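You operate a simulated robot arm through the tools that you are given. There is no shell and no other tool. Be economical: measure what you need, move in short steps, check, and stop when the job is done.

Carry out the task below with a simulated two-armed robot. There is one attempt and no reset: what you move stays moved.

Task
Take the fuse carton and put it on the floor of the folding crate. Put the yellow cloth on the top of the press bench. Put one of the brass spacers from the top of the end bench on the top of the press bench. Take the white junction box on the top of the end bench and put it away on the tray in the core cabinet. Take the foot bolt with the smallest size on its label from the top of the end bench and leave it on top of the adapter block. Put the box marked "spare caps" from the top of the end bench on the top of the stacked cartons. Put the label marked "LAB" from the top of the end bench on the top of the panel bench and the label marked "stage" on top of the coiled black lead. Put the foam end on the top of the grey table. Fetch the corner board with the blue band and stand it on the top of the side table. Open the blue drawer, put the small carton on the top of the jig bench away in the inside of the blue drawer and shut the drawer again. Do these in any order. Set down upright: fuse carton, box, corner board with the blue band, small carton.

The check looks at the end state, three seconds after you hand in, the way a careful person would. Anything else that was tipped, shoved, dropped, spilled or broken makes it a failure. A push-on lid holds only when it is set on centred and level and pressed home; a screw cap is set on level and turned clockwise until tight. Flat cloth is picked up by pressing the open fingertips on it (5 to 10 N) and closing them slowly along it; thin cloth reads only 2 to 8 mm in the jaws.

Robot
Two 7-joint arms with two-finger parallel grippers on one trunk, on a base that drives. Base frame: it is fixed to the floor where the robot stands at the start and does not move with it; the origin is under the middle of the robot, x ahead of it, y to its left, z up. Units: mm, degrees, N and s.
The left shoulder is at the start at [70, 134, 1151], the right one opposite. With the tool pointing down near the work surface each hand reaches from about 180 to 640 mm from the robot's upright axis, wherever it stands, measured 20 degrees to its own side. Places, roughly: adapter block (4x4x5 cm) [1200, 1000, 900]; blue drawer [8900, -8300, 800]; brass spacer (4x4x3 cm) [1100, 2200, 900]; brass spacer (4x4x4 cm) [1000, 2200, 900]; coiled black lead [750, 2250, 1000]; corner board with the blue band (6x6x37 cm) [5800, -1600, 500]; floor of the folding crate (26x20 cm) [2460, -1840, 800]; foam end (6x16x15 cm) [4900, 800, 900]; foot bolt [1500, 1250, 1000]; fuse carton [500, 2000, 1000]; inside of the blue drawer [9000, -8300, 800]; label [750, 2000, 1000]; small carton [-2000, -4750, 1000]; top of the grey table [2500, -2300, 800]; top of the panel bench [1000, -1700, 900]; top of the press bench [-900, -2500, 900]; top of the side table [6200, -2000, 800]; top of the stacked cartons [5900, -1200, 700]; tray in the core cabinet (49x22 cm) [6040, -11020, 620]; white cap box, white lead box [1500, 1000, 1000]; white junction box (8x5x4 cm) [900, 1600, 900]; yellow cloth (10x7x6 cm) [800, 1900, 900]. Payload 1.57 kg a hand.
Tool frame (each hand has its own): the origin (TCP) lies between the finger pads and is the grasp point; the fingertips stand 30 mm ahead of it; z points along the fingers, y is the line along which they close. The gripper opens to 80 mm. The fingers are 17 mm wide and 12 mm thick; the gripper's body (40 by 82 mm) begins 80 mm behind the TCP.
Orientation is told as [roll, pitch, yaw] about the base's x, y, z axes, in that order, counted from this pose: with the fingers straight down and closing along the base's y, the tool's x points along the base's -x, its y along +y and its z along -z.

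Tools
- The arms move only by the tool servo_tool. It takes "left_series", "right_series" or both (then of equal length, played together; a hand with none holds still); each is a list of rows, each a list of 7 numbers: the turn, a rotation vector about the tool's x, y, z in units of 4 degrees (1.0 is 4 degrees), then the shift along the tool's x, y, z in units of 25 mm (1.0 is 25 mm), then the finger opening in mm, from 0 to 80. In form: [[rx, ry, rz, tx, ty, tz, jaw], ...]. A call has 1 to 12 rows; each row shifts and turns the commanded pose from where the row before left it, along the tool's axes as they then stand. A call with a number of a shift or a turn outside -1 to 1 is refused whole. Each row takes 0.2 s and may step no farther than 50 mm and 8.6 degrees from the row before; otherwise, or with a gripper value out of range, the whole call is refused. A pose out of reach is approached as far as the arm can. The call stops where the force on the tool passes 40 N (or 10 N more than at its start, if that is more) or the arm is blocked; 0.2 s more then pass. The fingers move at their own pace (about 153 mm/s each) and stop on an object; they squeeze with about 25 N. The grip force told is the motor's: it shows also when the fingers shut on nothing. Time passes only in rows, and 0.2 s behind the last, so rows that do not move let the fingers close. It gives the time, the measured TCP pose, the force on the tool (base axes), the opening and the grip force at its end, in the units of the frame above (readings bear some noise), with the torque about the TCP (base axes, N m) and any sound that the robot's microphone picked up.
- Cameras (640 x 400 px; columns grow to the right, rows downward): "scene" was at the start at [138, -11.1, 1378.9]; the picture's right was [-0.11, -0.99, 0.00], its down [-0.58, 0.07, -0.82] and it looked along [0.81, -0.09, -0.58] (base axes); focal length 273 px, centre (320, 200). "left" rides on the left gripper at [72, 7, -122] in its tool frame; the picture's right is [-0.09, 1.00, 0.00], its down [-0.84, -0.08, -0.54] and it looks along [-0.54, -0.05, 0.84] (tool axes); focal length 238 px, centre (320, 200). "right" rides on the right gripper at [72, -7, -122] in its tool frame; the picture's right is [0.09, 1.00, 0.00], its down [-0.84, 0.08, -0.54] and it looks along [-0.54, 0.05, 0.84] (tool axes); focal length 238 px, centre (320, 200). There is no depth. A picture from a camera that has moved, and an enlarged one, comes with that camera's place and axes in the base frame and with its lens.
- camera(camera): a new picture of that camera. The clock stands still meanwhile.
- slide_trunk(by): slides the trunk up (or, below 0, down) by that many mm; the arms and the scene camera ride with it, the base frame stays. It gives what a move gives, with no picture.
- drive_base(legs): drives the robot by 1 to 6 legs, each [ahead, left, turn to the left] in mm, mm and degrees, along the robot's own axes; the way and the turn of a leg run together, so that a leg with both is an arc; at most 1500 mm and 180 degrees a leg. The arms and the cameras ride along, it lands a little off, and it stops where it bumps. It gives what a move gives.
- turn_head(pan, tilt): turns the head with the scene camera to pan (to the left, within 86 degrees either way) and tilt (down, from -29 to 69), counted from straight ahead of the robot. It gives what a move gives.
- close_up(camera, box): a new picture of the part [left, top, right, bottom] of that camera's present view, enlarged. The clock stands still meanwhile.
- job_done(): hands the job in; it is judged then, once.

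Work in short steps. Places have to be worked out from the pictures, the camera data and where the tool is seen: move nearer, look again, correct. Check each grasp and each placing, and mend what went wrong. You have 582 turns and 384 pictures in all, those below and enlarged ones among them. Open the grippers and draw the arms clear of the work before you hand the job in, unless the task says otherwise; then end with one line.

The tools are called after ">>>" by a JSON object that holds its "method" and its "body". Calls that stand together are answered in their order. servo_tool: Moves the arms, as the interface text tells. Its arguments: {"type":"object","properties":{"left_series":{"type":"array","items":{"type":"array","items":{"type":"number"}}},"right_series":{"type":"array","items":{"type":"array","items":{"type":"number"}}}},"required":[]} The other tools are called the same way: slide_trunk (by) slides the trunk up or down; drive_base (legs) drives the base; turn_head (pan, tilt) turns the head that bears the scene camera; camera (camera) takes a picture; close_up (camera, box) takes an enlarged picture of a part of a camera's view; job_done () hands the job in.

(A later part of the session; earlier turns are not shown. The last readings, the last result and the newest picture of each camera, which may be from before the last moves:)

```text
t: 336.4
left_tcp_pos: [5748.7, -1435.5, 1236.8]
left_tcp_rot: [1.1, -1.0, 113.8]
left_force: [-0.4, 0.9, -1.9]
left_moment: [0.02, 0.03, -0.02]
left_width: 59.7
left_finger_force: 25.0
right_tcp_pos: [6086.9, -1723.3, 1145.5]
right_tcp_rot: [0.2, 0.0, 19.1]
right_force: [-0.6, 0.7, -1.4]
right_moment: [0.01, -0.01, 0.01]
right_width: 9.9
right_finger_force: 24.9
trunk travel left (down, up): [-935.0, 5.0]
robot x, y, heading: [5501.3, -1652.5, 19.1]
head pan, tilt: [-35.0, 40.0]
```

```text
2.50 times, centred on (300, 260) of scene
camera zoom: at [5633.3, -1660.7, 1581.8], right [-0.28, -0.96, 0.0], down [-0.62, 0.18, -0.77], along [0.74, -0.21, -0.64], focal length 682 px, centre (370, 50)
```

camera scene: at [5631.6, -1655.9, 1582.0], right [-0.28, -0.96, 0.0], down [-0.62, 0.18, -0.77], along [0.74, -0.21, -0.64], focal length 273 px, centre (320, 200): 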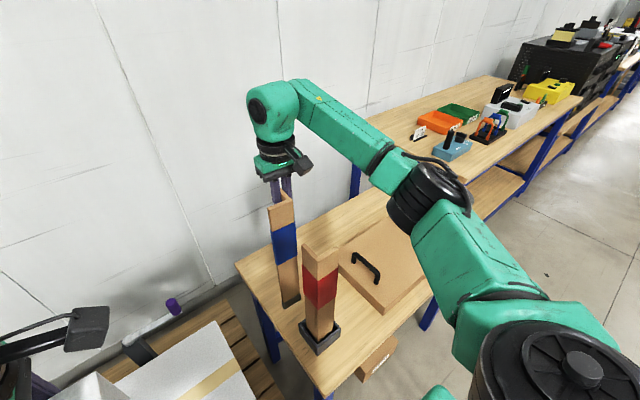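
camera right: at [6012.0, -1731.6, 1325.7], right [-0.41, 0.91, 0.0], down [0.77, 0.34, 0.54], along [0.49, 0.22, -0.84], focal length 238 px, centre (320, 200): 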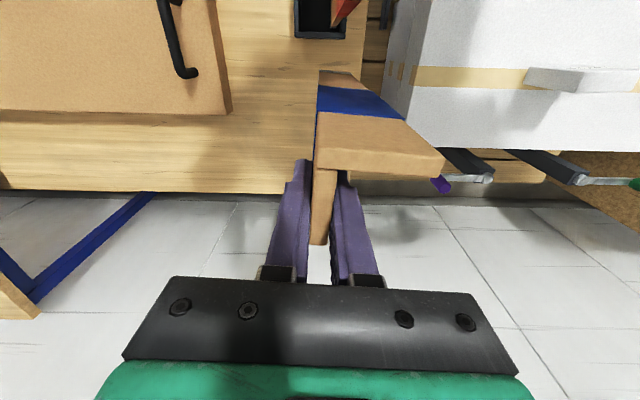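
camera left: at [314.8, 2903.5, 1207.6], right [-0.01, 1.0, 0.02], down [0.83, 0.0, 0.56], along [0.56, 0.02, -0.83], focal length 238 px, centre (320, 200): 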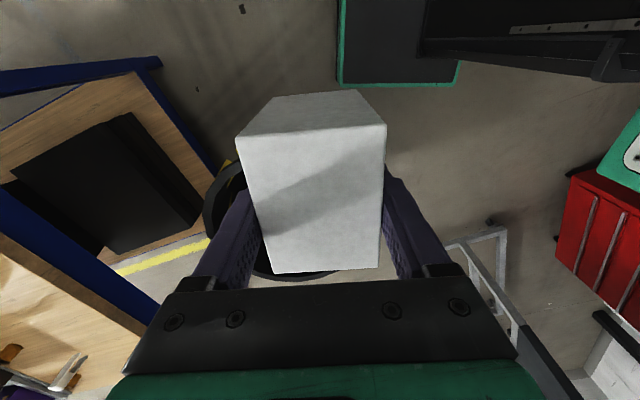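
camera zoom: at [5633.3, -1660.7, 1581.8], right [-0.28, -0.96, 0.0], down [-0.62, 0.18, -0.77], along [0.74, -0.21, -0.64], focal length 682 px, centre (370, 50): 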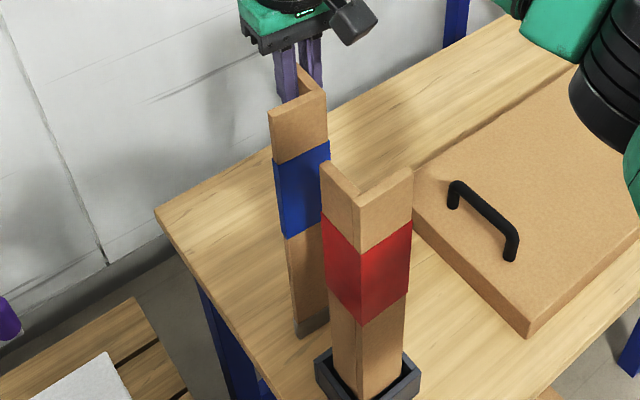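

>>> {"method": "servo_tool", "body": {"right_series": [[0, 0, 0, 0, 0, 0.12, 5], [0, 0, 0, 0, 0, 0.12, 5], [0, 0, 0, 0, 0, 0, 5]]}}

>>> {"method": "servo_tool", "body": {"right_series": [[0, 0, 0, 0, 0, 0.12, 5], [0, 0, 0, 0, 0, 0.1, 5], [0, 0, 0, 0, 0, 0, 5]]}}

>>> {"method": "servo_tool", "body": {"right_series": [[0, 0, 0, 0, 0, 0.1, 5], [0, 0, 0, 0, 0, 0.1, 5], [0, 0, 0, 0, 0, 0, 5]]}}

```text
t: 337.2
left_tcp_pos: [5749.6, -1435.3, 1236.4]
left_tcp_rot: [1.1, -1.1, 113.8]
left_force: [0.5, 0.3, -2.0]
left_moment: [0.02, 0.01, -0.01]
left_width: 59.7
left_finger_force: 25.4
right_tcp_pos: [6086.1, -1723.3, 1139.6]
right_tcp_rot: [0.3, 0.0, 19.0]
right_force: [0.5, 0.2, -2.2]
right_moment: [-0.02, -0.06, 0.02]
right_width: 9.9
right_finger_force: 25.0
trunk travel left (down, up): [-935.0, 5.0]
robot x, y, heading: [5503.8, -1651.0, 18.8]
head pan, tilt: [-35.0, 40.0]
```

```text
t: 338.0
left_tcp_pos: [5747.3, -1434.9, 1238.1]
left_tcp_rot: [1.0, -1.0, 113.9]
left_force: [-0.4, 0.0, -1.3]
left_moment: [-0.03, 0.0, -0.04]
left_width: 59.7
left_finger_force: 25.0
right_tcp_pos: [6084.5, -1723.1, 1137.9]
right_tcp_rot: [0.3, -0.3, 19.0]
right_force: [3.4, -1.7, 21.1]
right_moment: [-0.74, -0.34, 0.0]
right_width: 9.8
right_finger_force: 24.7
trunk travel left (down, up): [-935.0, 5.0]
robot x, y, heading: [5506.7, -1651.1, 18.8]
head pan, tilt: [-35.0, 40.0]
```

```text
t: 338.8
left_tcp_pos: [5743.8, -1435.6, 1237.8]
left_tcp_rot: [0.9, -1.0, 113.8]
left_force: [-1.0, 0.2, -1.6]
left_moment: [-0.01, -0.01, -0.01]
left_width: 59.5
left_finger_force: 25.1
right_tcp_pos: [6081.2, -1723.8, 1133.7]
right_tcp_rot: [0.3, -0.3, 18.9]
right_force: [4.2, -3.1, 34.2]
right_moment: [-0.88, 0.05, 0.01]
right_width: 10.0
right_finger_force: 25.4
trunk travel left (down, up): [-935.0, 5.0]
robot x, y, heading: [5505.1, -1651.0, 18.9]
head pan, tilt: [-35.0, 40.0]
```

Contact at ≈1138. I ease off to a light force, then open a little and check that it stands.

>>> {"method": "servo_tool", "body": {"right_series": [[0, 0, 0, 0, 0, -0.1, 5], [0, 0, 0, 0, 0, 0, 5]]}}

>>> {"method": "servo_tool", "body": {"right_series": [[0, 0, 0, 0, 0, 0, 16], [0, 0, 0, 0, 0, 0, 16], [0, 0, 0, 0, 0, 0, 16]]}}

>>> {"method": "close_up", "body": {"camera": "scene", "box": [240, 180, 360, 340]}}

>>> {"method": "camera", "body": {"camera": "right"}}

```text
t: 339.4
left_tcp_pos: [5745.7, -1435.5, 1237.3]
left_tcp_rot: [1.0, -1.0, 113.8]
left_force: [-0.4, -0.9, -2.6]
left_moment: [0.01, -0.01, 0.0]
left_width: 59.8
left_finger_force: 25.4
right_tcp_pos: [6083.4, -1723.8, 1133.6]
right_tcp_rot: [0.2, -0.2, 18.9]
right_force: [4.5, -0.3, 22.6]
right_moment: [-0.16, -0.7, 0.0]
right_width: 9.6
right_finger_force: 25.2
trunk travel left (down, up): [-935.0, 5.0]
robot x, y, heading: [5500.6, -1656.4, 18.8]
head pan, tilt: [-35.0, 40.0]
```

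```text
t: 340.2
left_tcp_pos: [5747.4, -1435.7, 1235.9]
left_tcp_rot: [1.1, -1.1, 113.9]
left_force: [-0.1, 0.6, -3.2]
left_moment: [0.03, -0.01, -0.02]
left_width: 59.8
left_finger_force: 25.2
right_tcp_pos: [6084.4, -1724.6, 1132.6]
right_tcp_rot: [0.3, 0.0, 19.0]
right_force: [-0.3, -0.2, 0.3]
right_moment: [0.01, -0.02, -0.01]
right_width: 16.1
right_finger_force: 0.0
trunk travel left (down, up): [-935.0, 5.0]
robot x, y, heading: [5507.1, -1653.9, 18.6]
head pan, tilt: [-35.0, 40.0]
```

```text
2.50 times, centred on (300, 260) of scene
camera zoom: at [5631.7, -1660.6, 1581.9], right [-0.28, -0.96, 0.0], down [-0.62, 0.18, -0.77], along [0.74, -0.21, -0.64], focal length 682 px, centre (370, 50)
```

zoom: 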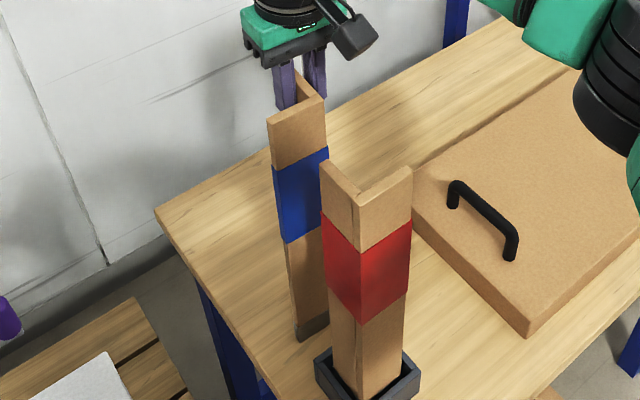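

```text
256 pictures are left
camera right: at [6018.5, -1754.5, 1254.4], right [-0.41, 0.91, 0.0], down [0.77, 0.34, 0.54], along [0.49, 0.23, -0.84], focal length 238 px, centre (320, 200)
```

right: 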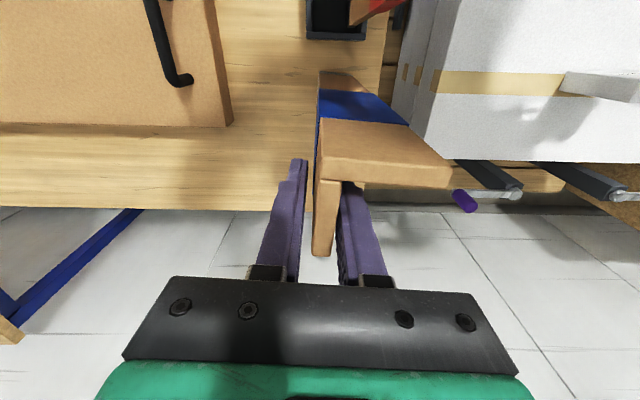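

It stands on its own. I open a bit more and rise clear.

>>> {"method": "servo_tool", "body": {"right_series": [[0, 0, 0, 0, 0, 0, 30], [0, 0, 0, 0, 0, 0, 34], [0, 0, 0, 0, 0, -0.6, 34], [0, 0, 0, 0, 0, -0.8, 34], [0, 0, 0, 0, 0, -0.8, 34], [0, 0, 0, 0, 0, -0.8, 34], [0, 0, 0, 0, 0, -0.8, 34]]}}

>>> {"method": "camera", "body": {"camera": "scene"}}

```text
t: 341.8
left_tcp_pos: [5749.1, -1435.5, 1235.8]
left_tcp_rot: [1.1, -1.0, 113.8]
left_force: [-0.6, 0.4, -2.6]
left_moment: [0.01, 0.01, -0.02]
left_width: 59.8
left_finger_force: 24.7
right_tcp_pos: [6085.5, -1723.5, 1227.2]
right_tcp_rot: [0.3, 0.1, 18.9]
right_force: [0.1, -0.6, -1.2]
right_moment: [0.01, 0.0, 0.02]
right_width: 33.9
right_finger_force: 0.1
trunk travel left (down, up): [-935.0, 5.0]
robot x, y, heading: [5502.1, -1651.6, 18.9]
head pan, tilt: [-35.0, 40.0]
```

```text
255 pictures are left
camera scene: at [5632.6, -1660.4, 1581.9], right [-0.28, -0.96, 0.0], down [-0.62, 0.18, -0.77], along [0.74, -0.21, -0.64], focal length 273 px, centre (320, 200)
```

scene: 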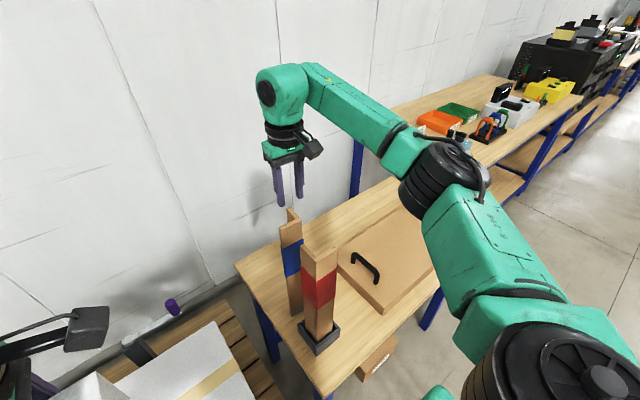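

Blue board stands on the side table. I strafe left (behind the red board, as I came) and back out, then head for the foam end.

>>> {"method": "drive_base", "body": {"legs": [[0, 340, 0], [-560, 0, 0], [0, 1100, 0]]}}

>>> {"method": "turn_head", "body": {"pan": 30, "tilt": 25}}

>>> {"method": "camera", "body": {"camera": "scene"}}

```text
t: 352.1
left_tcp_pos: [4756.5, -258.2, 1236.2]
left_tcp_rot: [1.0, -1.2, 113.6]
left_force: [0.7, 0.0, -3.1]
left_moment: [0.03, 0.01, 0.02]
left_width: 60.1
left_finger_force: 24.2
right_tcp_pos: [5092.5, -548.5, 1226.7]
right_tcp_rot: [0.3, 0.0, 18.8]
right_force: [0.2, 0.0, 0.0]
right_moment: [-0.01, 0.0, 0.01]
right_width: 33.7
right_finger_force: 0.1
trunk travel left (down, up): [-935.0, 5.0]
robot x, y, heading: [4509.2, -476.7, 19.0]
head pan, tilt: [-35.0, 40.0]
```

```text
t: 353.4
left_tcp_pos: [4755.4, -257.9, 1235.7]
left_tcp_rot: [1.1, -1.1, 113.6]
left_force: [0.3, 0.6, -3.6]
left_moment: [0.0, -0.02, 0.03]
left_width: 59.8
left_finger_force: 25.1
right_tcp_pos: [5092.1, -547.6, 1225.5]
right_tcp_rot: [0.4, -0.1, 18.8]
right_force: [0.7, 0.5, -0.6]
right_moment: [0.05, 0.01, -0.03]
right_width: 33.8
right_finger_force: 0.1
trunk travel left (down, up): [-935.0, 5.0]
robot x, y, heading: [4512.5, -473.9, 18.6]
head pan, tilt: [30.0, 25.0]
```

```text
254 pictures are left
camera scene: at [4618.2, -389.1, 1605.2], right [0.75, -0.66, 0.0], down [-0.28, -0.32, -0.91], along [0.6, 0.68, -0.42], focal length 273 px, centre (320, 200)
```

scene: 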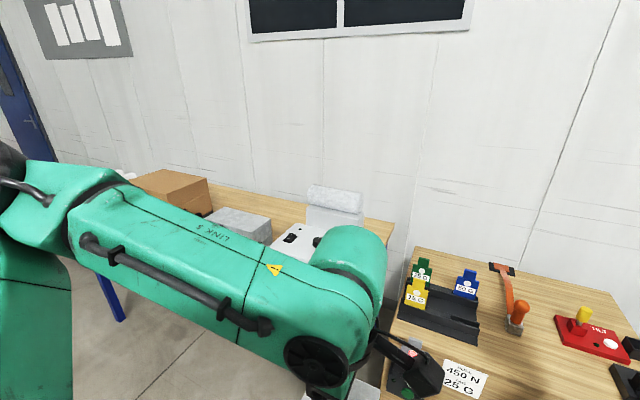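

>>> {"method": "drive_base", "body": {"legs": [[0, 900, 0]]}}

>>> {"method": "turn_head", "body": {"pan": -5, "tilt": 35}}

>>> {"method": "camera", "body": {"camera": "scene"}}

```text
t: 358.1
left_tcp_pos: [4475.1, 582.4, 1236.6]
left_tcp_rot: [1.1, -1.2, 113.2]
left_force: [-0.8, 0.1, -2.7]
left_moment: [0.0, -0.02, 0.03]
left_width: 59.8
left_finger_force: 25.0
right_tcp_pos: [4808.1, 290.9, 1225.7]
right_tcp_rot: [0.4, 0.0, 18.4]
right_force: [-0.1, -0.7, -0.2]
right_moment: [-0.01, -0.02, 0.0]
right_width: 34.1
right_finger_force: 0.1
trunk travel left (down, up): [-935.0, 5.0]
robot x, y, heading: [4227.5, 370.5, 18.3]
head pan, tilt: [30.0, 25.0]
```

```text
t: 359.1
left_tcp_pos: [4475.2, 584.9, 1237.0]
left_tcp_rot: [1.1, -1.1, 113.2]
left_force: [0.4, -0.3, -2.8]
left_moment: [0.0, 0.0, 0.04]
left_width: 59.9
left_finger_force: 24.9
right_tcp_pos: [4807.4, 291.9, 1226.1]
right_tcp_rot: [0.3, 0.0, 18.3]
right_force: [0.1, -0.5, -0.5]
right_moment: [0.02, 0.02, 0.0]
right_width: 34.1
right_finger_force: 0.0
trunk travel left (down, up): [-935.0, 5.0]
robot x, y, heading: [4224.5, 370.5, 18.2]
head pan, tilt: [-5.0, 35.0]
```

```text
253 pictures are left
camera scene: at [4360.2, 405.4, 1589.5], right [0.23, -0.97, 0.0], down [-0.56, -0.13, -0.82], along [0.8, 0.19, -0.57], focal length 273 px, centre (320, 200)
```

scene: 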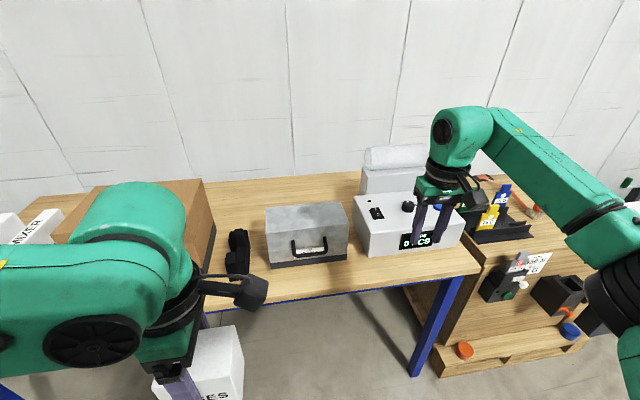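

>>> {"method": "close_up", "body": {"camera": "scene", "box": [190, 180, 370, 300]}}

```text
3.33 times, centred on (280, 240) of scene
camera zoom: at [4360.2, 405.4, 1589.5], right [0.23, -0.97, 0.0], down [-0.56, -0.13, -0.82], along [0.8, 0.19, -0.57], focal length 910 px, centre (453, 67)
```

zoom: 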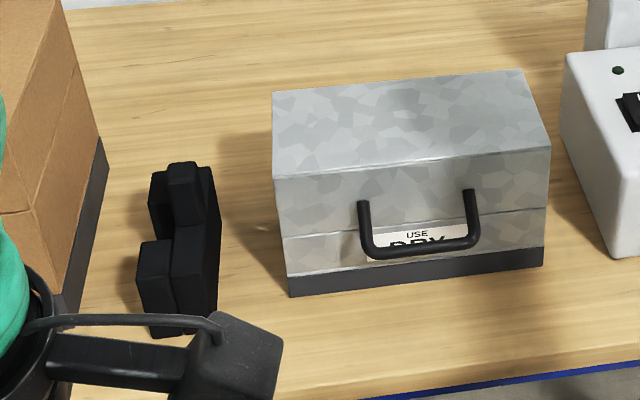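

The black foam end stands left of the metal case, centre ≈(4915, 812). I move in front of it for the right hand.

>>> {"method": "drive_base", "body": {"legs": [[0, 310, 0], [350, 0, 0]]}}

>>> {"method": "camera", "body": {"camera": "right"}}

>>> {"method": "camera", "body": {"camera": "scene"}}

```text
t: 363.1
left_tcp_pos: [4704.1, 987.4, 1237.0]
left_tcp_rot: [1.0, -1.2, 113.5]
left_force: [-0.4, 1.1, -3.0]
left_moment: [-0.02, 0.02, -0.01]
left_width: 59.9
left_finger_force: 25.2
right_tcp_pos: [5038.4, 699.3, 1227.7]
right_tcp_rot: [0.2, 0.0, 18.7]
right_force: [-0.1, -0.2, -0.5]
right_moment: [-0.05, -0.02, -0.01]
right_width: 34.0
right_finger_force: 0.0
trunk travel left (down, up): [-935.0, 5.0]
robot x, y, heading: [4455.1, 775.2, 18.7]
head pan, tilt: [-5.0, 35.0]
```

```text
251 pictures are left
camera right: at [4972.8, 668.1, 1349.8], right [-0.41, 0.91, 0.0], down [0.77, 0.34, 0.54], along [0.5, 0.23, -0.84], focal length 238 px, centre (320, 200)
```

right: 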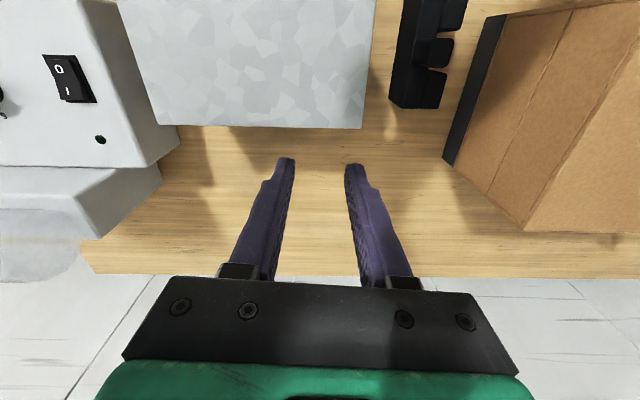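

```text
250 pictures are left
camera scene: at [4589.8, 808.1, 1589.8], right [0.24, -0.97, 0.0], down [-0.56, -0.14, -0.82], along [0.8, 0.19, -0.57], focal length 273 px, centre (320, 200)
```

scene: 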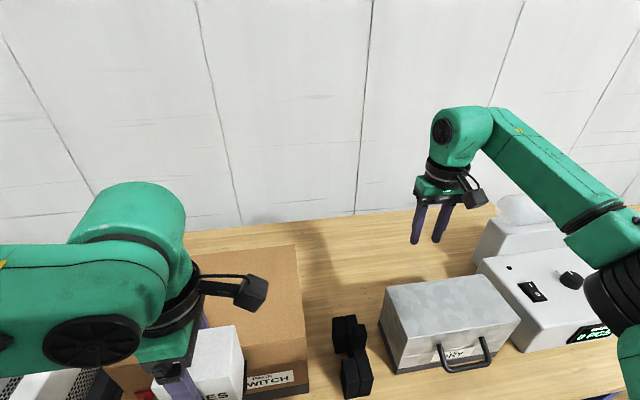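

I bring the right hand over the foam end and look.

>>> {"method": "servo_tool", "body": {"right_series": [[0, 0, 0, 0.6, 0.95, 0, 80], [0, 0, 0, 0.6, 0.95, 0, 80], [0, 0, 0, 0.6, 0.95, 0, 80], [0, 0, 0, 0.6, 0.95, 0, 80], [0, 0, 0, 0.6, 0.95, 0, 80], [0, 0, 0, 0.6, 0.95, 0, 80], [0, 0, 0, 0, 0, 1, 80], [0, 0, 0, 0, 0, 1, 80], [0, 0, 0, 0, 0, 0, 80]]}}

>>> {"method": "camera", "body": {"camera": "right"}}

>>> {"method": "camera", "body": {"camera": "scene"}}

```text
t: 365.1
left_tcp_pos: [4705.3, 989.3, 1236.9]
left_tcp_rot: [1.1, -1.1, 113.5]
left_force: [0.5, -0.3, -2.4]
left_moment: [0.0, 0.0, -0.04]
left_width: 60.0
left_finger_force: 25.3
right_tcp_pos: [4910.8, 807.6, 1176.3]
right_tcp_rot: [0.3, 0.0, 18.8]
right_force: [-0.1, 0.3, -0.5]
right_moment: [0.0, 0.0, 0.0]
right_width: 80.2
right_finger_force: 0.2
trunk travel left (down, up): [-935.0, 5.0]
robot x, y, heading: [4458.2, 774.0, 18.7]
head pan, tilt: [-5.0, 35.0]
```

```text
249 pictures are left
camera right: at [4844.2, 776.5, 1299.1], right [-0.41, 0.91, 0.0], down [0.77, 0.34, 0.54], along [0.49, 0.22, -0.84], focal length 238 px, centre (320, 200)
```

right: 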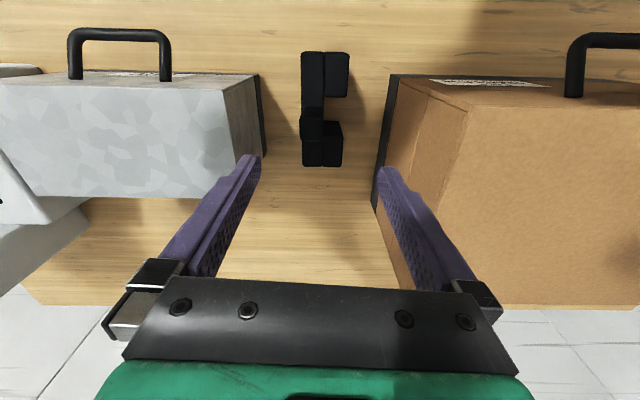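

```text
248 pictures are left
camera scene: at [4592.7, 809.9, 1589.5], right [0.24, -0.97, 0.0], down [-0.56, -0.14, -0.82], along [0.8, 0.19, -0.57], focal length 273 px, centre (320, 200)
```

scene: 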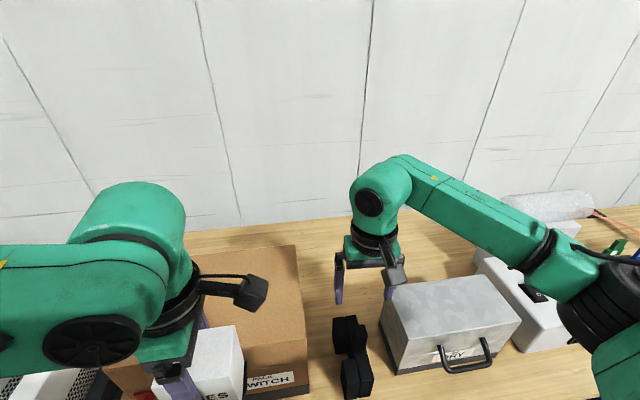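

>>> {"method": "close_up", "body": {"camera": "right", "box": [270, 40, 390, 180]}}

>>> {"method": "close_up", "body": {"camera": "scene", "box": [290, 290, 410, 400]}}

```text
2.86 times, centred on (330, 110) of right
camera zoom: at [4844.2, 776.5, 1299.1], right [-0.41, 0.91, 0.0], down [0.77, 0.34, 0.54], along [0.49, 0.22, -0.84], focal length 681 px, centre (291, 457)
```

zoom: 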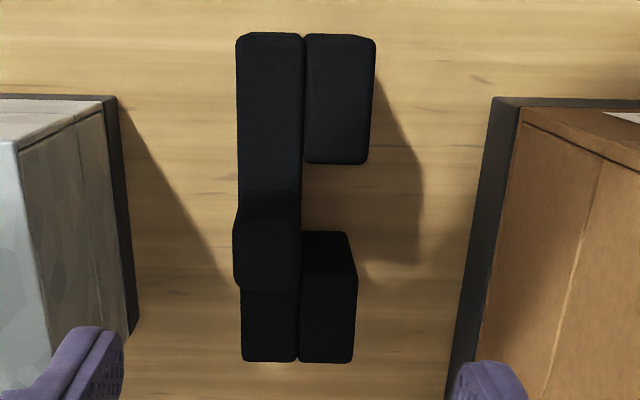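

```text
3.64 times, centred on (350, 345) of scene
camera zoom: at [4592.7, 809.9, 1589.5], right [0.24, -0.97, 0.0], down [-0.56, -0.14, -0.82], along [0.8, 0.19, -0.57], focal length 992 px, centre (211, -327)
```

zoom: 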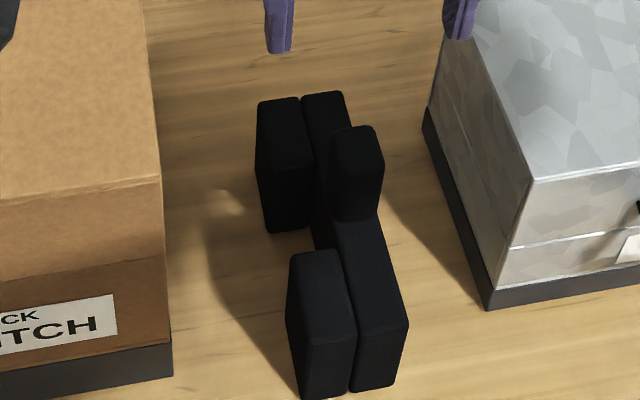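

The foam end has a tall centre tab (~30 mm thick) at ≈(4912, 796), top ≈1037. I'll grip that tab: shift 11 mm, descend to z≈1015.

>>> {"method": "servo_tool", "body": {"right_series": [[0, 0, 0, 0.1, -0.45, 0.4, 60], [0, 0, 0, 0, 0, 1, 60], [0, 0, 0, 0, 0, 1, 60], [0, 0, 0, 0, 0, 1, 60], [0, 0, 0, 0, 0, 1, 60], [0, 0, 0, 0, 0, 1, 60], [0, 0, 0, 0, 0, 1, 60], [0, 0, 0, 0, 0, 0, 60]]}}

>>> {"method": "camera", "body": {"camera": "right"}}

>>> {"method": "close_up", "body": {"camera": "scene", "box": [290, 250, 430, 400]}}

```text
t: 366.9
left_tcp_pos: [4706.6, 988.2, 1236.6]
left_tcp_rot: [1.1, -1.0, 113.5]
left_force: [0.5, 0.4, -2.8]
left_moment: [0.03, -0.02, -0.01]
left_width: 59.8
left_finger_force: 24.9
right_tcp_pos: [4912.1, 795.1, 1017.1]
right_tcp_rot: [0.4, 0.0, 18.7]
right_force: [-0.3, -0.3, 0.1]
right_moment: [0.02, 0.0, 0.0]
right_width: 60.1
right_finger_force: 0.1
trunk travel left (down, up): [-935.0, 5.0]
robot x, y, heading: [4458.7, 773.7, 18.5]
head pan, tilt: [-5.0, 35.0]
```

```text
245 pictures are left
camera right: at [4846.0, 765.1, 1140.0], right [-0.41, 0.91, 0.0], down [0.77, 0.34, 0.54], along [0.49, 0.22, -0.84], focal length 238 px, centre (320, 200)
```

right: 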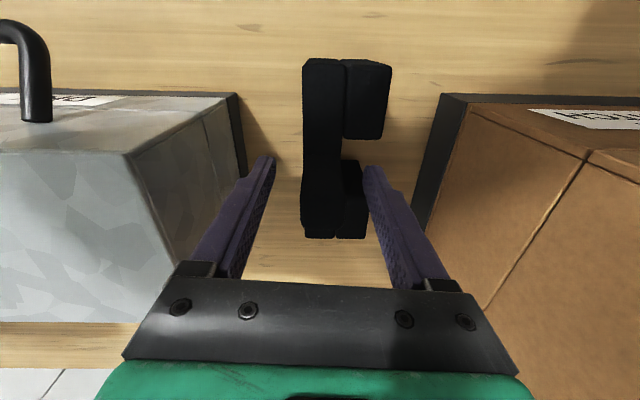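

```text
2.67 times, centred on (360, 325) of scene
camera zoom: at [4593.2, 809.2, 1589.4], right [0.24, -0.97, 0.0], down [-0.56, -0.14, -0.82], along [0.8, 0.19, -0.57], focal length 728 px, centre (213, -133)
```

zoom: 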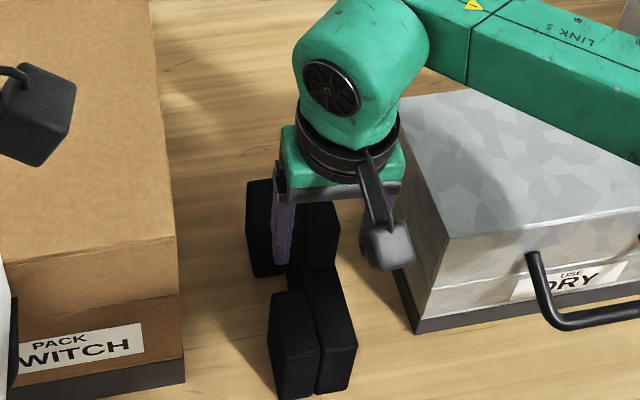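

The tab sits between the fingers. I close and lift a little to check.

>>> {"method": "servo_tool", "body": {"right_series": [[0, 0, 0, 0, 0, 0, 40], [0, 0, 0, 0, 0, 0, 15], [0, 0, 0, 0, 0, 0, 15], [0, 0, 0, 0, 0, 0, 15], [0, 0, 0, 0, 0, -0.6, 15], [0, 0, 0, 0, 0, -1, 15], [0, 0, 0, 0, 0, -1, 15], [0, 0, 0, 0, 0, 0, 15]]}}

>>> {"method": "close_up", "body": {"camera": "scene", "box": [290, 220, 450, 400]}}

```text
t: 368.7
left_tcp_pos: [4706.9, 989.3, 1236.9]
left_tcp_rot: [1.2, -1.1, 113.5]
left_force: [0.1, -0.3, -2.2]
left_moment: [0.01, -0.01, -0.01]
left_width: 60.0
left_finger_force: 25.2
right_tcp_pos: [4912.9, 794.6, 1081.3]
right_tcp_rot: [0.3, 0.1, 18.7]
right_force: [0.9, -1.0, -0.5]
right_moment: [-0.01, -0.01, -0.03]
right_width: 27.4
right_finger_force: 25.4
trunk travel left (down, up): [-935.0, 5.0]
robot x, y, heading: [4460.1, 773.5, 18.8]
head pan, tilt: [-5.0, 35.0]
```

```text
2.22 times, centred on (370, 310) of scene
camera zoom: at [4593.5, 809.5, 1589.4], right [0.24, -0.97, 0.0], down [-0.56, -0.14, -0.82], along [0.8, 0.19, -0.57], focal length 606 px, centre (209, -44)
```

zoom: 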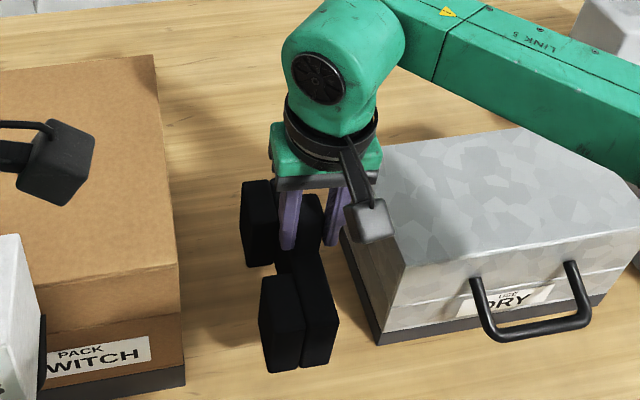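

Foam end held. I raise it, back out and drive toward the grey table, approaching its north end.

>>> {"method": "servo_tool", "body": {"right_series": [[0, 0, 0, 0, 0, -1, 15], [0, 0, 0, 0, 0, -1, 15], [0, 0, 0, 0, 0, -1, 15], [0, 0, 0, 0, 0, -1, 15]]}}

>>> {"method": "drive_base", "body": {"legs": [[-550, 0, 0], [0, 0, -136], [1350, 0, 0]]}}

>>> {"method": "turn_head", "body": {"pan": 0, "tilt": 25}}

>>> {"method": "camera", "body": {"camera": "scene"}}

```text
t: 369.7
left_tcp_pos: [4706.1, 988.5, 1236.5]
left_tcp_rot: [1.0, -1.1, 113.5]
left_force: [-0.5, 0.5, -1.9]
left_moment: [0.0, 0.02, -0.04]
left_width: 59.9
left_finger_force: 24.8
right_tcp_pos: [4912.3, 794.3, 1182.2]
right_tcp_rot: [0.3, 0.0, 18.7]
right_force: [-0.2, 0.1, -0.9]
right_moment: [0.01, -0.01, 0.0]
right_width: 27.3
right_finger_force: 25.1
trunk travel left (down, up): [-935.0, 5.0]
robot x, y, heading: [4461.8, 771.3, 19.0]
head pan, tilt: [-5.0, 35.0]
```

```text
t: 384.8
left_tcp_pos: [3299.3, -928.4, 1237.0]
left_tcp_rot: [1.1, -1.1, -22.2]
left_force: [0.5, 1.0, -3.6]
left_moment: [-0.01, 0.02, -0.02]
left_width: 59.7
left_finger_force: 24.8
right_tcp_pos: [3016.2, -934.2, 1181.0]
right_tcp_rot: [0.3, 0.0, -117.0]
right_force: [-0.9, -0.4, -0.1]
right_moment: [0.04, 0.01, 0.0]
right_width: 27.3
right_finger_force: 25.1
trunk travel left (down, up): [-935.0, 5.0]
robot x, y, heading: [3324.2, -603.3, -117.0]
head pan, tilt: [-5.0, 35.0]
```

```text
t: 385.5
left_tcp_pos: [3298.8, -929.1, 1236.6]
left_tcp_rot: [1.3, -1.1, -22.2]
left_force: [0.0, 0.1, -2.5]
left_moment: [-0.06, -0.02, 0.02]
left_width: 59.7
left_finger_force: 25.3
right_tcp_pos: [3015.6, -934.8, 1180.5]
right_tcp_rot: [0.3, -0.1, -117.1]
right_force: [-0.7, 1.0, -0.6]
right_moment: [0.04, -0.02, 0.0]
right_width: 27.3
right_finger_force: 24.8
trunk travel left (down, up): [-935.0, 5.0]
robot x, y, heading: [3327.7, -605.0, -117.1]
head pan, tilt: [0.0, 25.0]
```

```text
242 pictures are left
camera scene: at [3261.4, -731.5, 1605.2], right [-0.89, 0.46, 0.0], down [0.19, 0.38, -0.91], along [-0.41, -0.81, -0.42], focal length 273 px, centre (320, 200)
```

scene: 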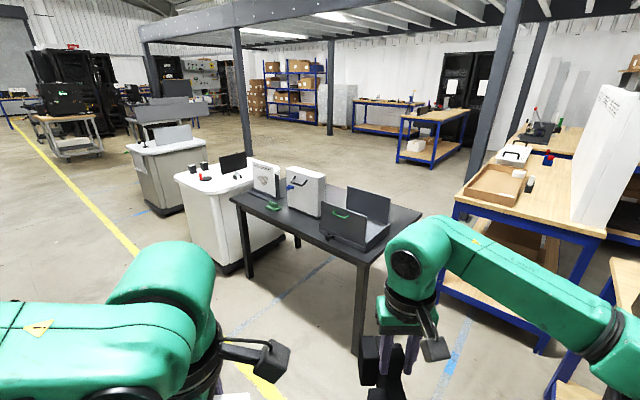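

>>> {"method": "close_up", "body": {"camera": "scene", "box": [220, 140, 440, 290]}}

```text
2.67 times, centred on (330, 215) of scene
camera zoom: at [3261.4, -731.5, 1605.2], right [-0.89, 0.46, 0.0], down [0.19, 0.38, -0.91], along [-0.41, -0.81, -0.42], focal length 728 px, centre (293, 160)
```

zoom: 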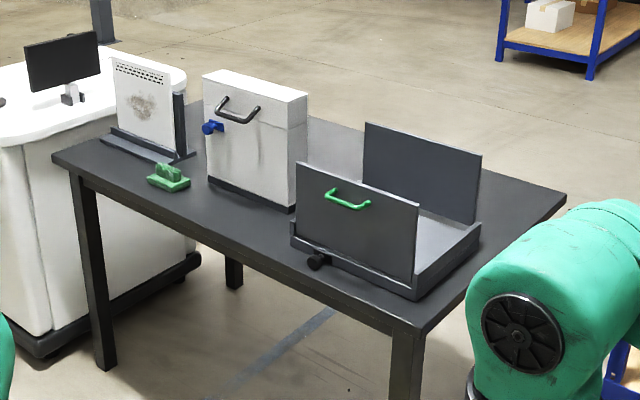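

I can see the crate: a floor with two raised long walls, centre ≈(2485, -1845), ~210 mm in from the table's east edge. I approach the east side facing heading ≈-157°.

>>> {"method": "drive_base", "body": {"legs": [[709, 283, 0], [0, 0, -40], [250, 0, 0]]}}

>>> {"method": "turn_head", "body": {"pan": 10, "tilt": 40}}

>>> {"method": "camera", "body": {"camera": "scene"}}

```text
t: 392.9
left_tcp_pos: [2802.2, -1680.4, 1238.7]
left_tcp_rot: [1.0, -1.1, -62.8]
left_force: [0.1, 0.0, -2.1]
left_moment: [-0.05, 0.01, 0.01]
left_width: 60.0
left_finger_force: 24.6
right_tcp_pos: [2584.9, -1500.3, 1183.3]
right_tcp_rot: [0.3, -0.2, -157.4]
right_force: [0.1, -0.8, -0.9]
right_moment: [0.01, 0.01, 0.03]
right_width: 27.2
right_finger_force: 25.0
trunk travel left (down, up): [-935.0, 5.0]
robot x, y, heading: [3029.8, -1449.1, -157.6]
head pan, tilt: [0.0, 25.0]
```

```text
t: 393.7
left_tcp_pos: [2800.0, -1682.5, 1237.1]
left_tcp_rot: [1.2, -1.1, -62.8]
left_force: [-0.1, 0.2, -2.6]
left_moment: [0.01, -0.02, 0.0]
left_width: 60.0
left_finger_force: 25.0
right_tcp_pos: [2580.8, -1501.7, 1181.3]
right_tcp_rot: [0.3, 0.0, -157.6]
right_force: [0.2, -0.4, 0.6]
right_moment: [0.01, 0.0, -0.02]
right_width: 27.0
right_finger_force: 24.8
trunk travel left (down, up): [-935.0, 5.0]
robot x, y, heading: [3032.1, -1450.3, -157.8]
head pan, tilt: [10.0, 40.0]
```

```text
240 pictures are left
camera scene: at [2913.6, -1517.3, 1581.9], right [-0.54, 0.84, 0.0], down [0.54, 0.34, -0.77], along [-0.65, -0.41, -0.64], focal length 273 px, centre (320, 200)
```

scene: 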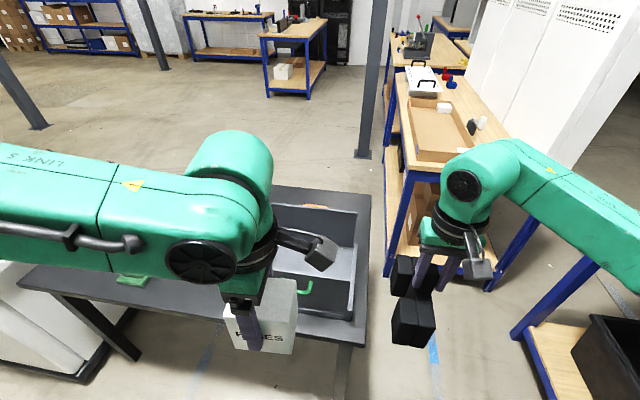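

>>> {"method": "camera", "body": {"camera": "left"}}

>>> {"method": "close_up", "body": {"camera": "scene", "box": [230, 170, 400, 360]}}

```text
239 pictures are left
camera left: at [2767.9, -1614.9, 1357.1], right [0.93, 0.37, 0.02], down [0.3, -0.77, 0.56], along [0.23, -0.51, -0.83], focal length 238 px, centre (320, 200)
```

left: 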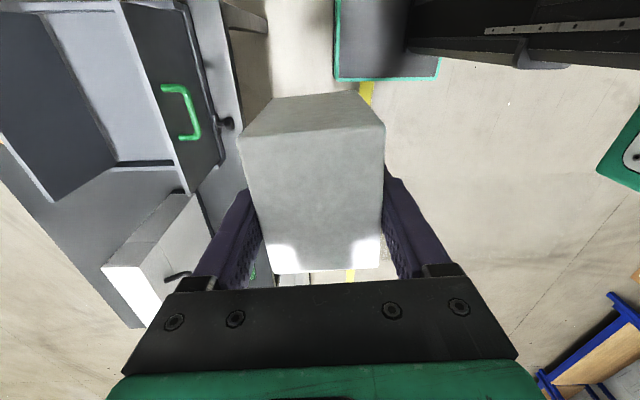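

```text
2.11 times, centred on (315, 265) of scene
camera zoom: at [2913.6, -1517.3, 1581.9], right [-0.54, 0.84, 0.0], down [0.54, 0.34, -0.77], along [-0.65, -0.41, -0.64], focal length 574 px, centre (330, 63)
```

zoom: 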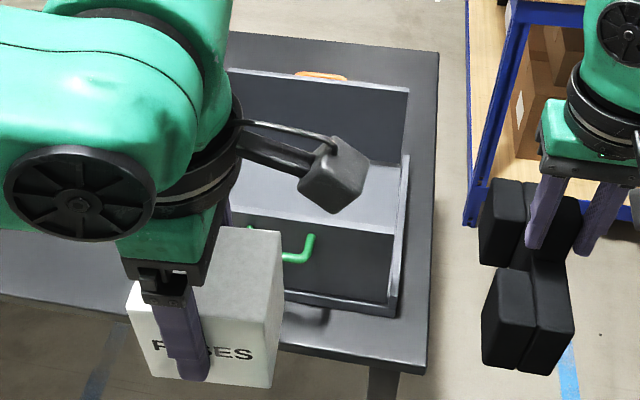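

Crate centre ≈(2478, -1845). I move up 165 mm, lower the trunk 100 mm, and bring the carton over the crate.

>>> {"method": "drive_base", "body": {"legs": [[165, 0, 0]]}}

>>> {"method": "slide_trunk", "body": {"by": -100}}

>>> {"method": "servo_tool", "body": {"left_series": [[0, 0, 0, 0, -0.95, 0, 45], [0, 0, 0, 0, -0.95, 0, 45], [0, 0, 0, 0, -0.95, 0, 45], [0, 0, 0, 0, -0.95, 0, 45], [0, 0, 0, 0, -0.95, 0, 45], [0, 0, 0, 0, -0.95, 0, 45]]}}

>>> {"method": "camera", "body": {"camera": "left"}}

>>> {"method": "camera", "body": {"camera": "scene"}}

```text
t: 395.1
left_tcp_pos: [2650.4, -1743.7, 1237.5]
left_tcp_rot: [1.0, -1.1, -62.7]
left_force: [0.7, 1.0, -2.9]
left_moment: [-0.04, -0.02, -0.01]
left_width: 59.6
left_finger_force: 25.1
right_tcp_pos: [2432.1, -1563.9, 1182.1]
right_tcp_rot: [0.3, -0.3, -157.5]
right_force: [1.1, -0.5, -0.3]
right_moment: [0.0, 0.03, 0.0]
right_width: 27.4
right_finger_force: 25.3
trunk travel left (down, up): [-935.0, 5.0]
robot x, y, heading: [2878.4, -1513.8, -157.5]
head pan, tilt: [10.0, 40.0]
```

```text
t: 396.4
left_tcp_pos: [2646.9, -1745.4, 1137.2]
left_tcp_rot: [1.1, -1.1, -62.6]
left_force: [0.0, 0.1, -2.7]
left_moment: [0.01, 0.0, 0.02]
left_width: 59.8
left_finger_force: 25.3
right_tcp_pos: [2428.1, -1565.0, 1080.8]
right_tcp_rot: [0.3, 0.0, -157.5]
right_force: [0.9, 0.0, 0.2]
right_moment: [-0.02, 0.0, -0.01]
right_width: 27.3
right_finger_force: 24.9
trunk travel left (down, up): [-835.0, 105.0]
robot x, y, heading: [2880.0, -1511.9, -157.7]
head pan, tilt: [10.0, 40.0]
```

```text
t: 397.8
left_tcp_pos: [2519.7, -1813.1, 1132.3]
left_tcp_rot: [1.3, -1.2, -62.7]
left_force: [0.2, -0.1, -2.4]
left_moment: [-0.02, -0.06, -0.03]
left_width: 59.7
left_finger_force: 25.4
right_tcp_pos: [2427.0, -1565.6, 1080.3]
right_tcp_rot: [0.2, 0.0, -157.6]
right_force: [-0.8, 0.2, -0.6]
right_moment: [0.04, -0.01, 0.01]
right_width: 26.9
right_finger_force: 25.2
trunk travel left (down, up): [-835.0, 105.0]
robot x, y, heading: [2884.2, -1512.1, -157.3]
head pan, tilt: [10.0, 40.0]
```

```text
237 pictures are left
camera left: at [2488.4, -1744.1, 1253.7], right [0.93, 0.37, 0.02], down [0.3, -0.77, 0.56], along [0.23, -0.51, -0.83], focal length 238 px, centre (320, 200)
```

left: 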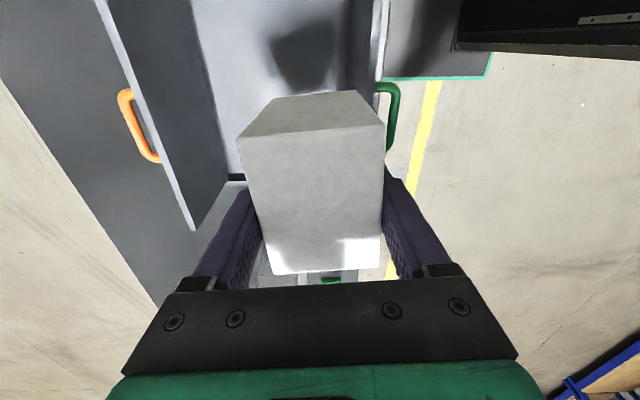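

```text
236 pictures are left
camera scene: at [2760.0, -1580.7, 1481.7], right [-0.54, 0.84, 0.0], down [0.54, 0.35, -0.77], along [-0.65, -0.41, -0.64], focal length 273 px, centre (320, 200)
```

scene: 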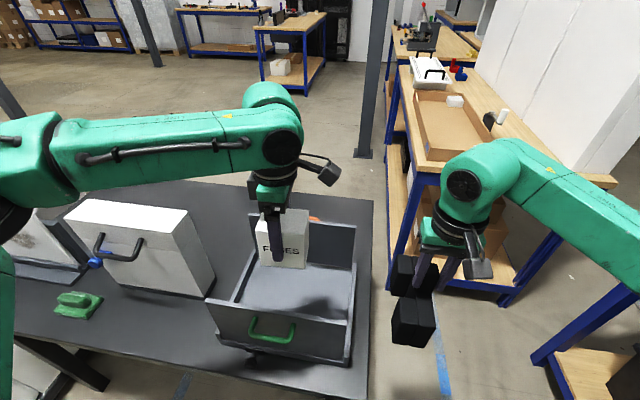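

I shift 55 mm further in to the crate centre and descend partway.

>>> {"method": "servo_tool", "body": {"left_series": [[0, 0, 0, 0, -0.75, 0, 45], [0, 0, 0, 0, -0.75, 0, 45], [0, 0, 0, 0, -0.7, 0, 45], [0, 0, 0, 0, 0, 1, 45], [0, 0, 0, 0, 0, 1, 45], [0, 0, 0, 0, 0, 1, 45], [0, 0, 0, 0, 0, 0, 45]]}}

>>> {"method": "camera", "body": {"camera": "left"}}

>>> {"method": "close_up", "body": {"camera": "scene", "box": [190, 170, 390, 380]}}

```text
t: 399.4
left_tcp_pos: [2472.9, -1836.1, 1058.4]
left_tcp_rot: [1.2, -1.2, -62.7]
left_force: [0.3, 0.0, -2.4]
left_moment: [-0.04, -0.02, 0.01]
left_width: 59.8
left_finger_force: 24.6
right_tcp_pos: [2427.9, -1564.8, 1079.3]
right_tcp_rot: [0.2, 0.0, -157.5]
right_force: [1.1, 0.1, -0.7]
right_moment: [0.0, 0.0, 0.0]
right_width: 27.5
right_finger_force: 25.2
trunk travel left (down, up): [-835.0, 105.0]
robot x, y, heading: [2877.6, -1512.1, -157.5]
head pan, tilt: [10.0, 40.0]
```

```text
235 pictures are left
camera left: at [2442.1, -1768.8, 1178.1], right [0.93, 0.38, 0.02], down [0.3, -0.77, 0.56], along [0.23, -0.51, -0.83], focal length 238 px, centre (320, 200)
```

left: 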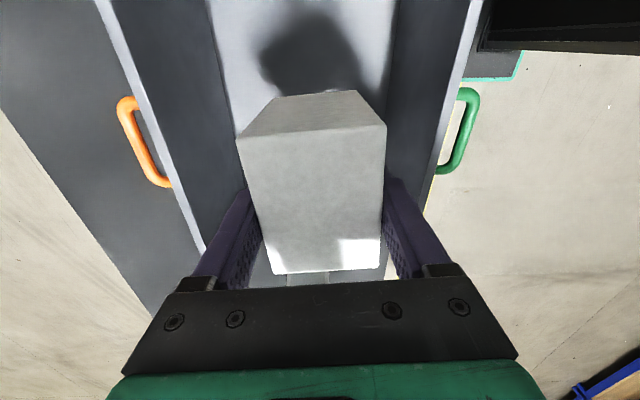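

```text
1.90 times, centred on (290, 275) of scene
camera zoom: at [2761.4, -1580.2, 1481.9], right [-0.54, 0.84, 0.0], down [0.54, 0.35, -0.77], along [-0.65, -0.41, -0.64], focal length 520 px, centre (377, 57)
```

zoom: 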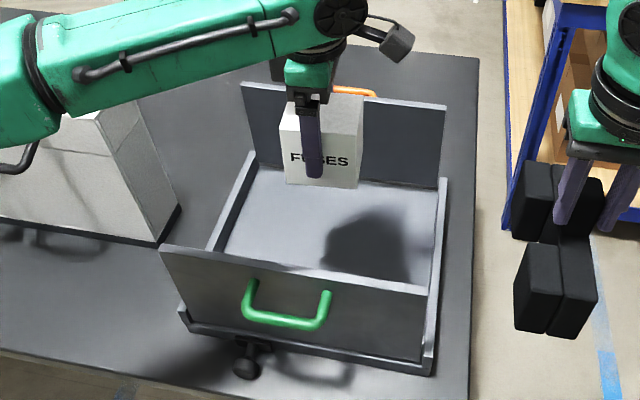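

Centred between the walls. I trim the small tilt and descend further.

>>> {"method": "servo_tool", "body": {"left_series": [[0.4, 0.25, 0, -0.1, -0.1, 1, 45], [0, 0, 0, 0, 0, 1, 45], [0, 0, 0, 0, 0, 1, 45], [0, 0, 0, 0, 0, 1, 45], [0, 0, 0, 0, 0, 1, 45], [0, 0, 0, 0, 0, 0.8, 45], [0, 0, 0, 0, 0, 0, 45]]}}

>>> {"method": "close_up", "body": {"camera": "scene", "box": [190, 170, 390, 380]}}

```text
t: 401.0
left_tcp_pos: [2471.6, -1840.5, 913.4]
left_tcp_rot: [-0.5, -0.1, -62.7]
left_force: [0.5, -0.1, -2.3]
left_moment: [-0.01, 0.0, -0.03]
left_width: 59.9
left_finger_force: 24.8
right_tcp_pos: [2428.9, -1564.2, 1081.5]
right_tcp_rot: [0.3, 0.0, -157.5]
right_force: [0.0, -0.3, -0.8]
right_moment: [0.02, 0.02, 0.01]
right_width: 27.1
right_finger_force: 25.3
trunk travel left (down, up): [-835.0, 105.0]
robot x, y, heading: [2881.5, -1512.9, -157.5]
head pan, tilt: [10.0, 40.0]
```

```text
1.90 times, centred on (290, 275) of scene
camera zoom: at [2761.4, -1580.3, 1481.9], right [-0.54, 0.84, 0.0], down [0.54, 0.35, -0.77], along [-0.65, -0.41, -0.64], focal length 520 px, centre (377, 57)
```

zoom: 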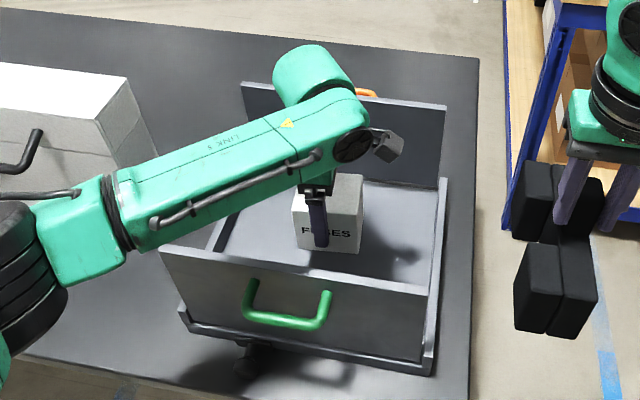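

>>> {"method": "servo_tool", "body": {"left_series": [[0, 0, 0, 0, 0, 0.5, 45], [0, 0, 0, 0, 0, 0.3, 45], [0, 0, 0, 0, 0, 0, 45]]}}

>>> {"method": "servo_tool", "body": {"left_series": [[0, 0, 0, 0, 0, 0.2, 45], [0, 0, 0, 0, 0, 0.2, 45], [0, 0, 0, 0, 0, 0, 45]]}}

>>> {"method": "servo_tool", "body": {"left_series": [[0, 0, 0, 0, 0, 0.2, 45], [0, 0, 0, 0, 0, 0, 45]]}}

```text
t: 401.8
left_tcp_pos: [2472.1, -1840.9, 891.8]
left_tcp_rot: [-0.5, -0.1, -62.7]
left_force: [0.4, -0.2, -2.9]
left_moment: [0.0, -0.01, -0.03]
left_width: 59.8
left_finger_force: 24.9
right_tcp_pos: [2429.0, -1565.1, 1081.6]
right_tcp_rot: [0.2, 0.0, -157.5]
right_force: [-0.1, 0.1, -0.3]
right_moment: [0.01, 0.01, 0.0]
right_width: 27.6
right_finger_force: 24.7
trunk travel left (down, up): [-835.0, 105.0]
robot x, y, heading: [2877.4, -1513.0, -157.5]
head pan, tilt: [10.0, 40.0]
```

```text
t: 402.6
left_tcp_pos: [2472.0, -1840.2, 881.5]
left_tcp_rot: [-0.3, -0.1, -62.7]
left_force: [0.5, 0.2, -1.7]
left_moment: [0.02, -0.05, 0.04]
left_width: 60.0
left_finger_force: 25.3
right_tcp_pos: [2428.7, -1564.4, 1080.7]
right_tcp_rot: [0.3, 0.0, -157.4]
right_force: [0.4, -0.3, -0.8]
right_moment: [0.02, 0.03, -0.01]
right_width: 27.4
right_finger_force: 25.0
trunk travel left (down, up): [-835.0, 105.0]
robot x, y, heading: [2883.2, -1518.2, -157.4]
head pan, tilt: [10.0, 40.0]
```

```text
t: 403.2
left_tcp_pos: [2471.3, -1840.4, 877.9]
left_tcp_rot: [-0.4, -0.1, -62.6]
left_force: [0.1, 0.2, -2.2]
left_moment: [0.03, -0.01, 0.0]
left_width: 59.6
left_finger_force: 24.7
right_tcp_pos: [2428.7, -1563.9, 1079.5]
right_tcp_rot: [0.4, 0.1, -157.5]
right_force: [0.6, 0.0, -0.1]
right_moment: [-0.01, 0.0, 0.01]
right_width: 27.5
right_finger_force: 24.8
trunk travel left (down, up): [-835.0, 105.0]
robot x, y, heading: [2877.9, -1517.0, -157.6]
head pan, tilt: [10.0, 40.0]
```

>>> {"method": "servo_tool", "body": {"left_series": [[0, 0, 0, 0, 0, 0.15, 45], [0, 0, 0, 0, 0, 0.15, 45], [0, 0, 0, 0, 0, 0, 45]]}}

>>> {"method": "close_up", "body": {"camera": "scene", "box": [190, 170, 390, 380]}}

```text
t: 404.0
left_tcp_pos: [2471.8, -1841.5, 870.7]
left_tcp_rot: [-0.4, -0.2, -62.6]
left_force: [0.1, -0.5, -3.2]
left_moment: [0.0, -0.02, 0.0]
left_width: 59.6
left_finger_force: 24.8
right_tcp_pos: [2428.9, -1564.5, 1080.5]
right_tcp_rot: [0.2, 0.0, -157.5]
right_force: [0.1, -0.9, -0.5]
right_moment: [-0.02, -0.02, 0.03]
right_width: 27.3
right_finger_force: 24.7
trunk travel left (down, up): [-835.0, 105.0]
robot x, y, heading: [2878.2, -1514.8, -157.8]
head pan, tilt: [10.0, 40.0]
```

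```text
1.90 times, centred on (290, 275) of scene
camera zoom: at [2761.3, -1580.3, 1481.8], right [-0.54, 0.84, 0.0], down [0.54, 0.35, -0.77], along [-0.65, -0.41, -0.64], focal length 520 px, centre (377, 57)
```

zoom: 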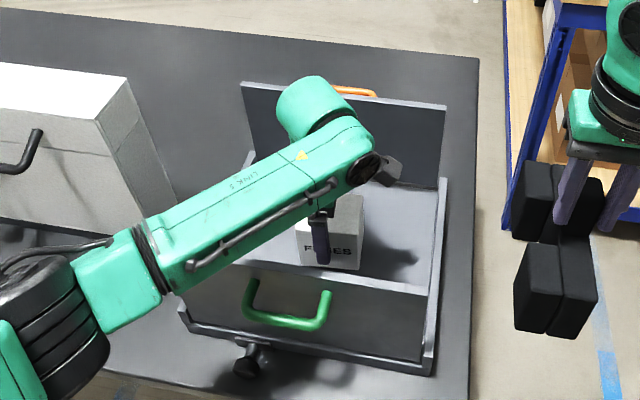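

>>> {"method": "servo_tool", "body": {"left_series": [[0, 0, 0, 0, 0, 0.12, 45], [0, 0, 0, 0, 0, 0.12, 45], [0, 0, 0, 0, 0, 0, 45]]}}

>>> {"method": "servo_tool", "body": {"left_series": [[0, 0, 0, 0, 0, 0.12, 45], [0, 0, 0, 0, 0, 0.12, 45], [0, 0, 0, 0, 0, 0, 45]]}}

```text
t: 404.8
left_tcp_pos: [2471.7, -1841.4, 864.5]
left_tcp_rot: [-0.4, -0.2, -62.6]
left_force: [0.8, 0.0, -1.6]
left_moment: [-0.02, -0.01, -0.01]
left_width: 59.8
left_finger_force: 25.3
right_tcp_pos: [2428.1, -1565.5, 1079.9]
right_tcp_rot: [0.2, 0.0, -157.5]
right_force: [0.4, 0.3, -0.7]
right_moment: [0.0, 0.0, -0.01]
right_width: 26.9
right_finger_force: 25.3
trunk travel left (down, up): [-835.0, 105.0]
robot x, y, heading: [2883.2, -1512.1, -157.5]
head pan, tilt: [10.0, 40.0]
```

```text
t: 405.6
left_tcp_pos: [2472.4, -1840.7, 858.0]
left_tcp_rot: [-0.4, -0.1, -62.8]
left_force: [0.1, -0.5, -2.8]
left_moment: [-0.03, 0.0, -0.06]
left_width: 59.8
left_finger_force: 25.8
right_tcp_pos: [2429.0, -1564.5, 1080.2]
right_tcp_rot: [0.3, -0.1, -157.5]
right_force: [-0.1, -0.5, 0.3]
right_moment: [0.01, -0.01, 0.02]
right_width: 27.1
right_finger_force: 24.8
trunk travel left (down, up): [-835.0, 105.0]
robot x, y, heading: [2880.6, -1513.9, -157.7]
head pan, tilt: [10.0, 40.0]
```

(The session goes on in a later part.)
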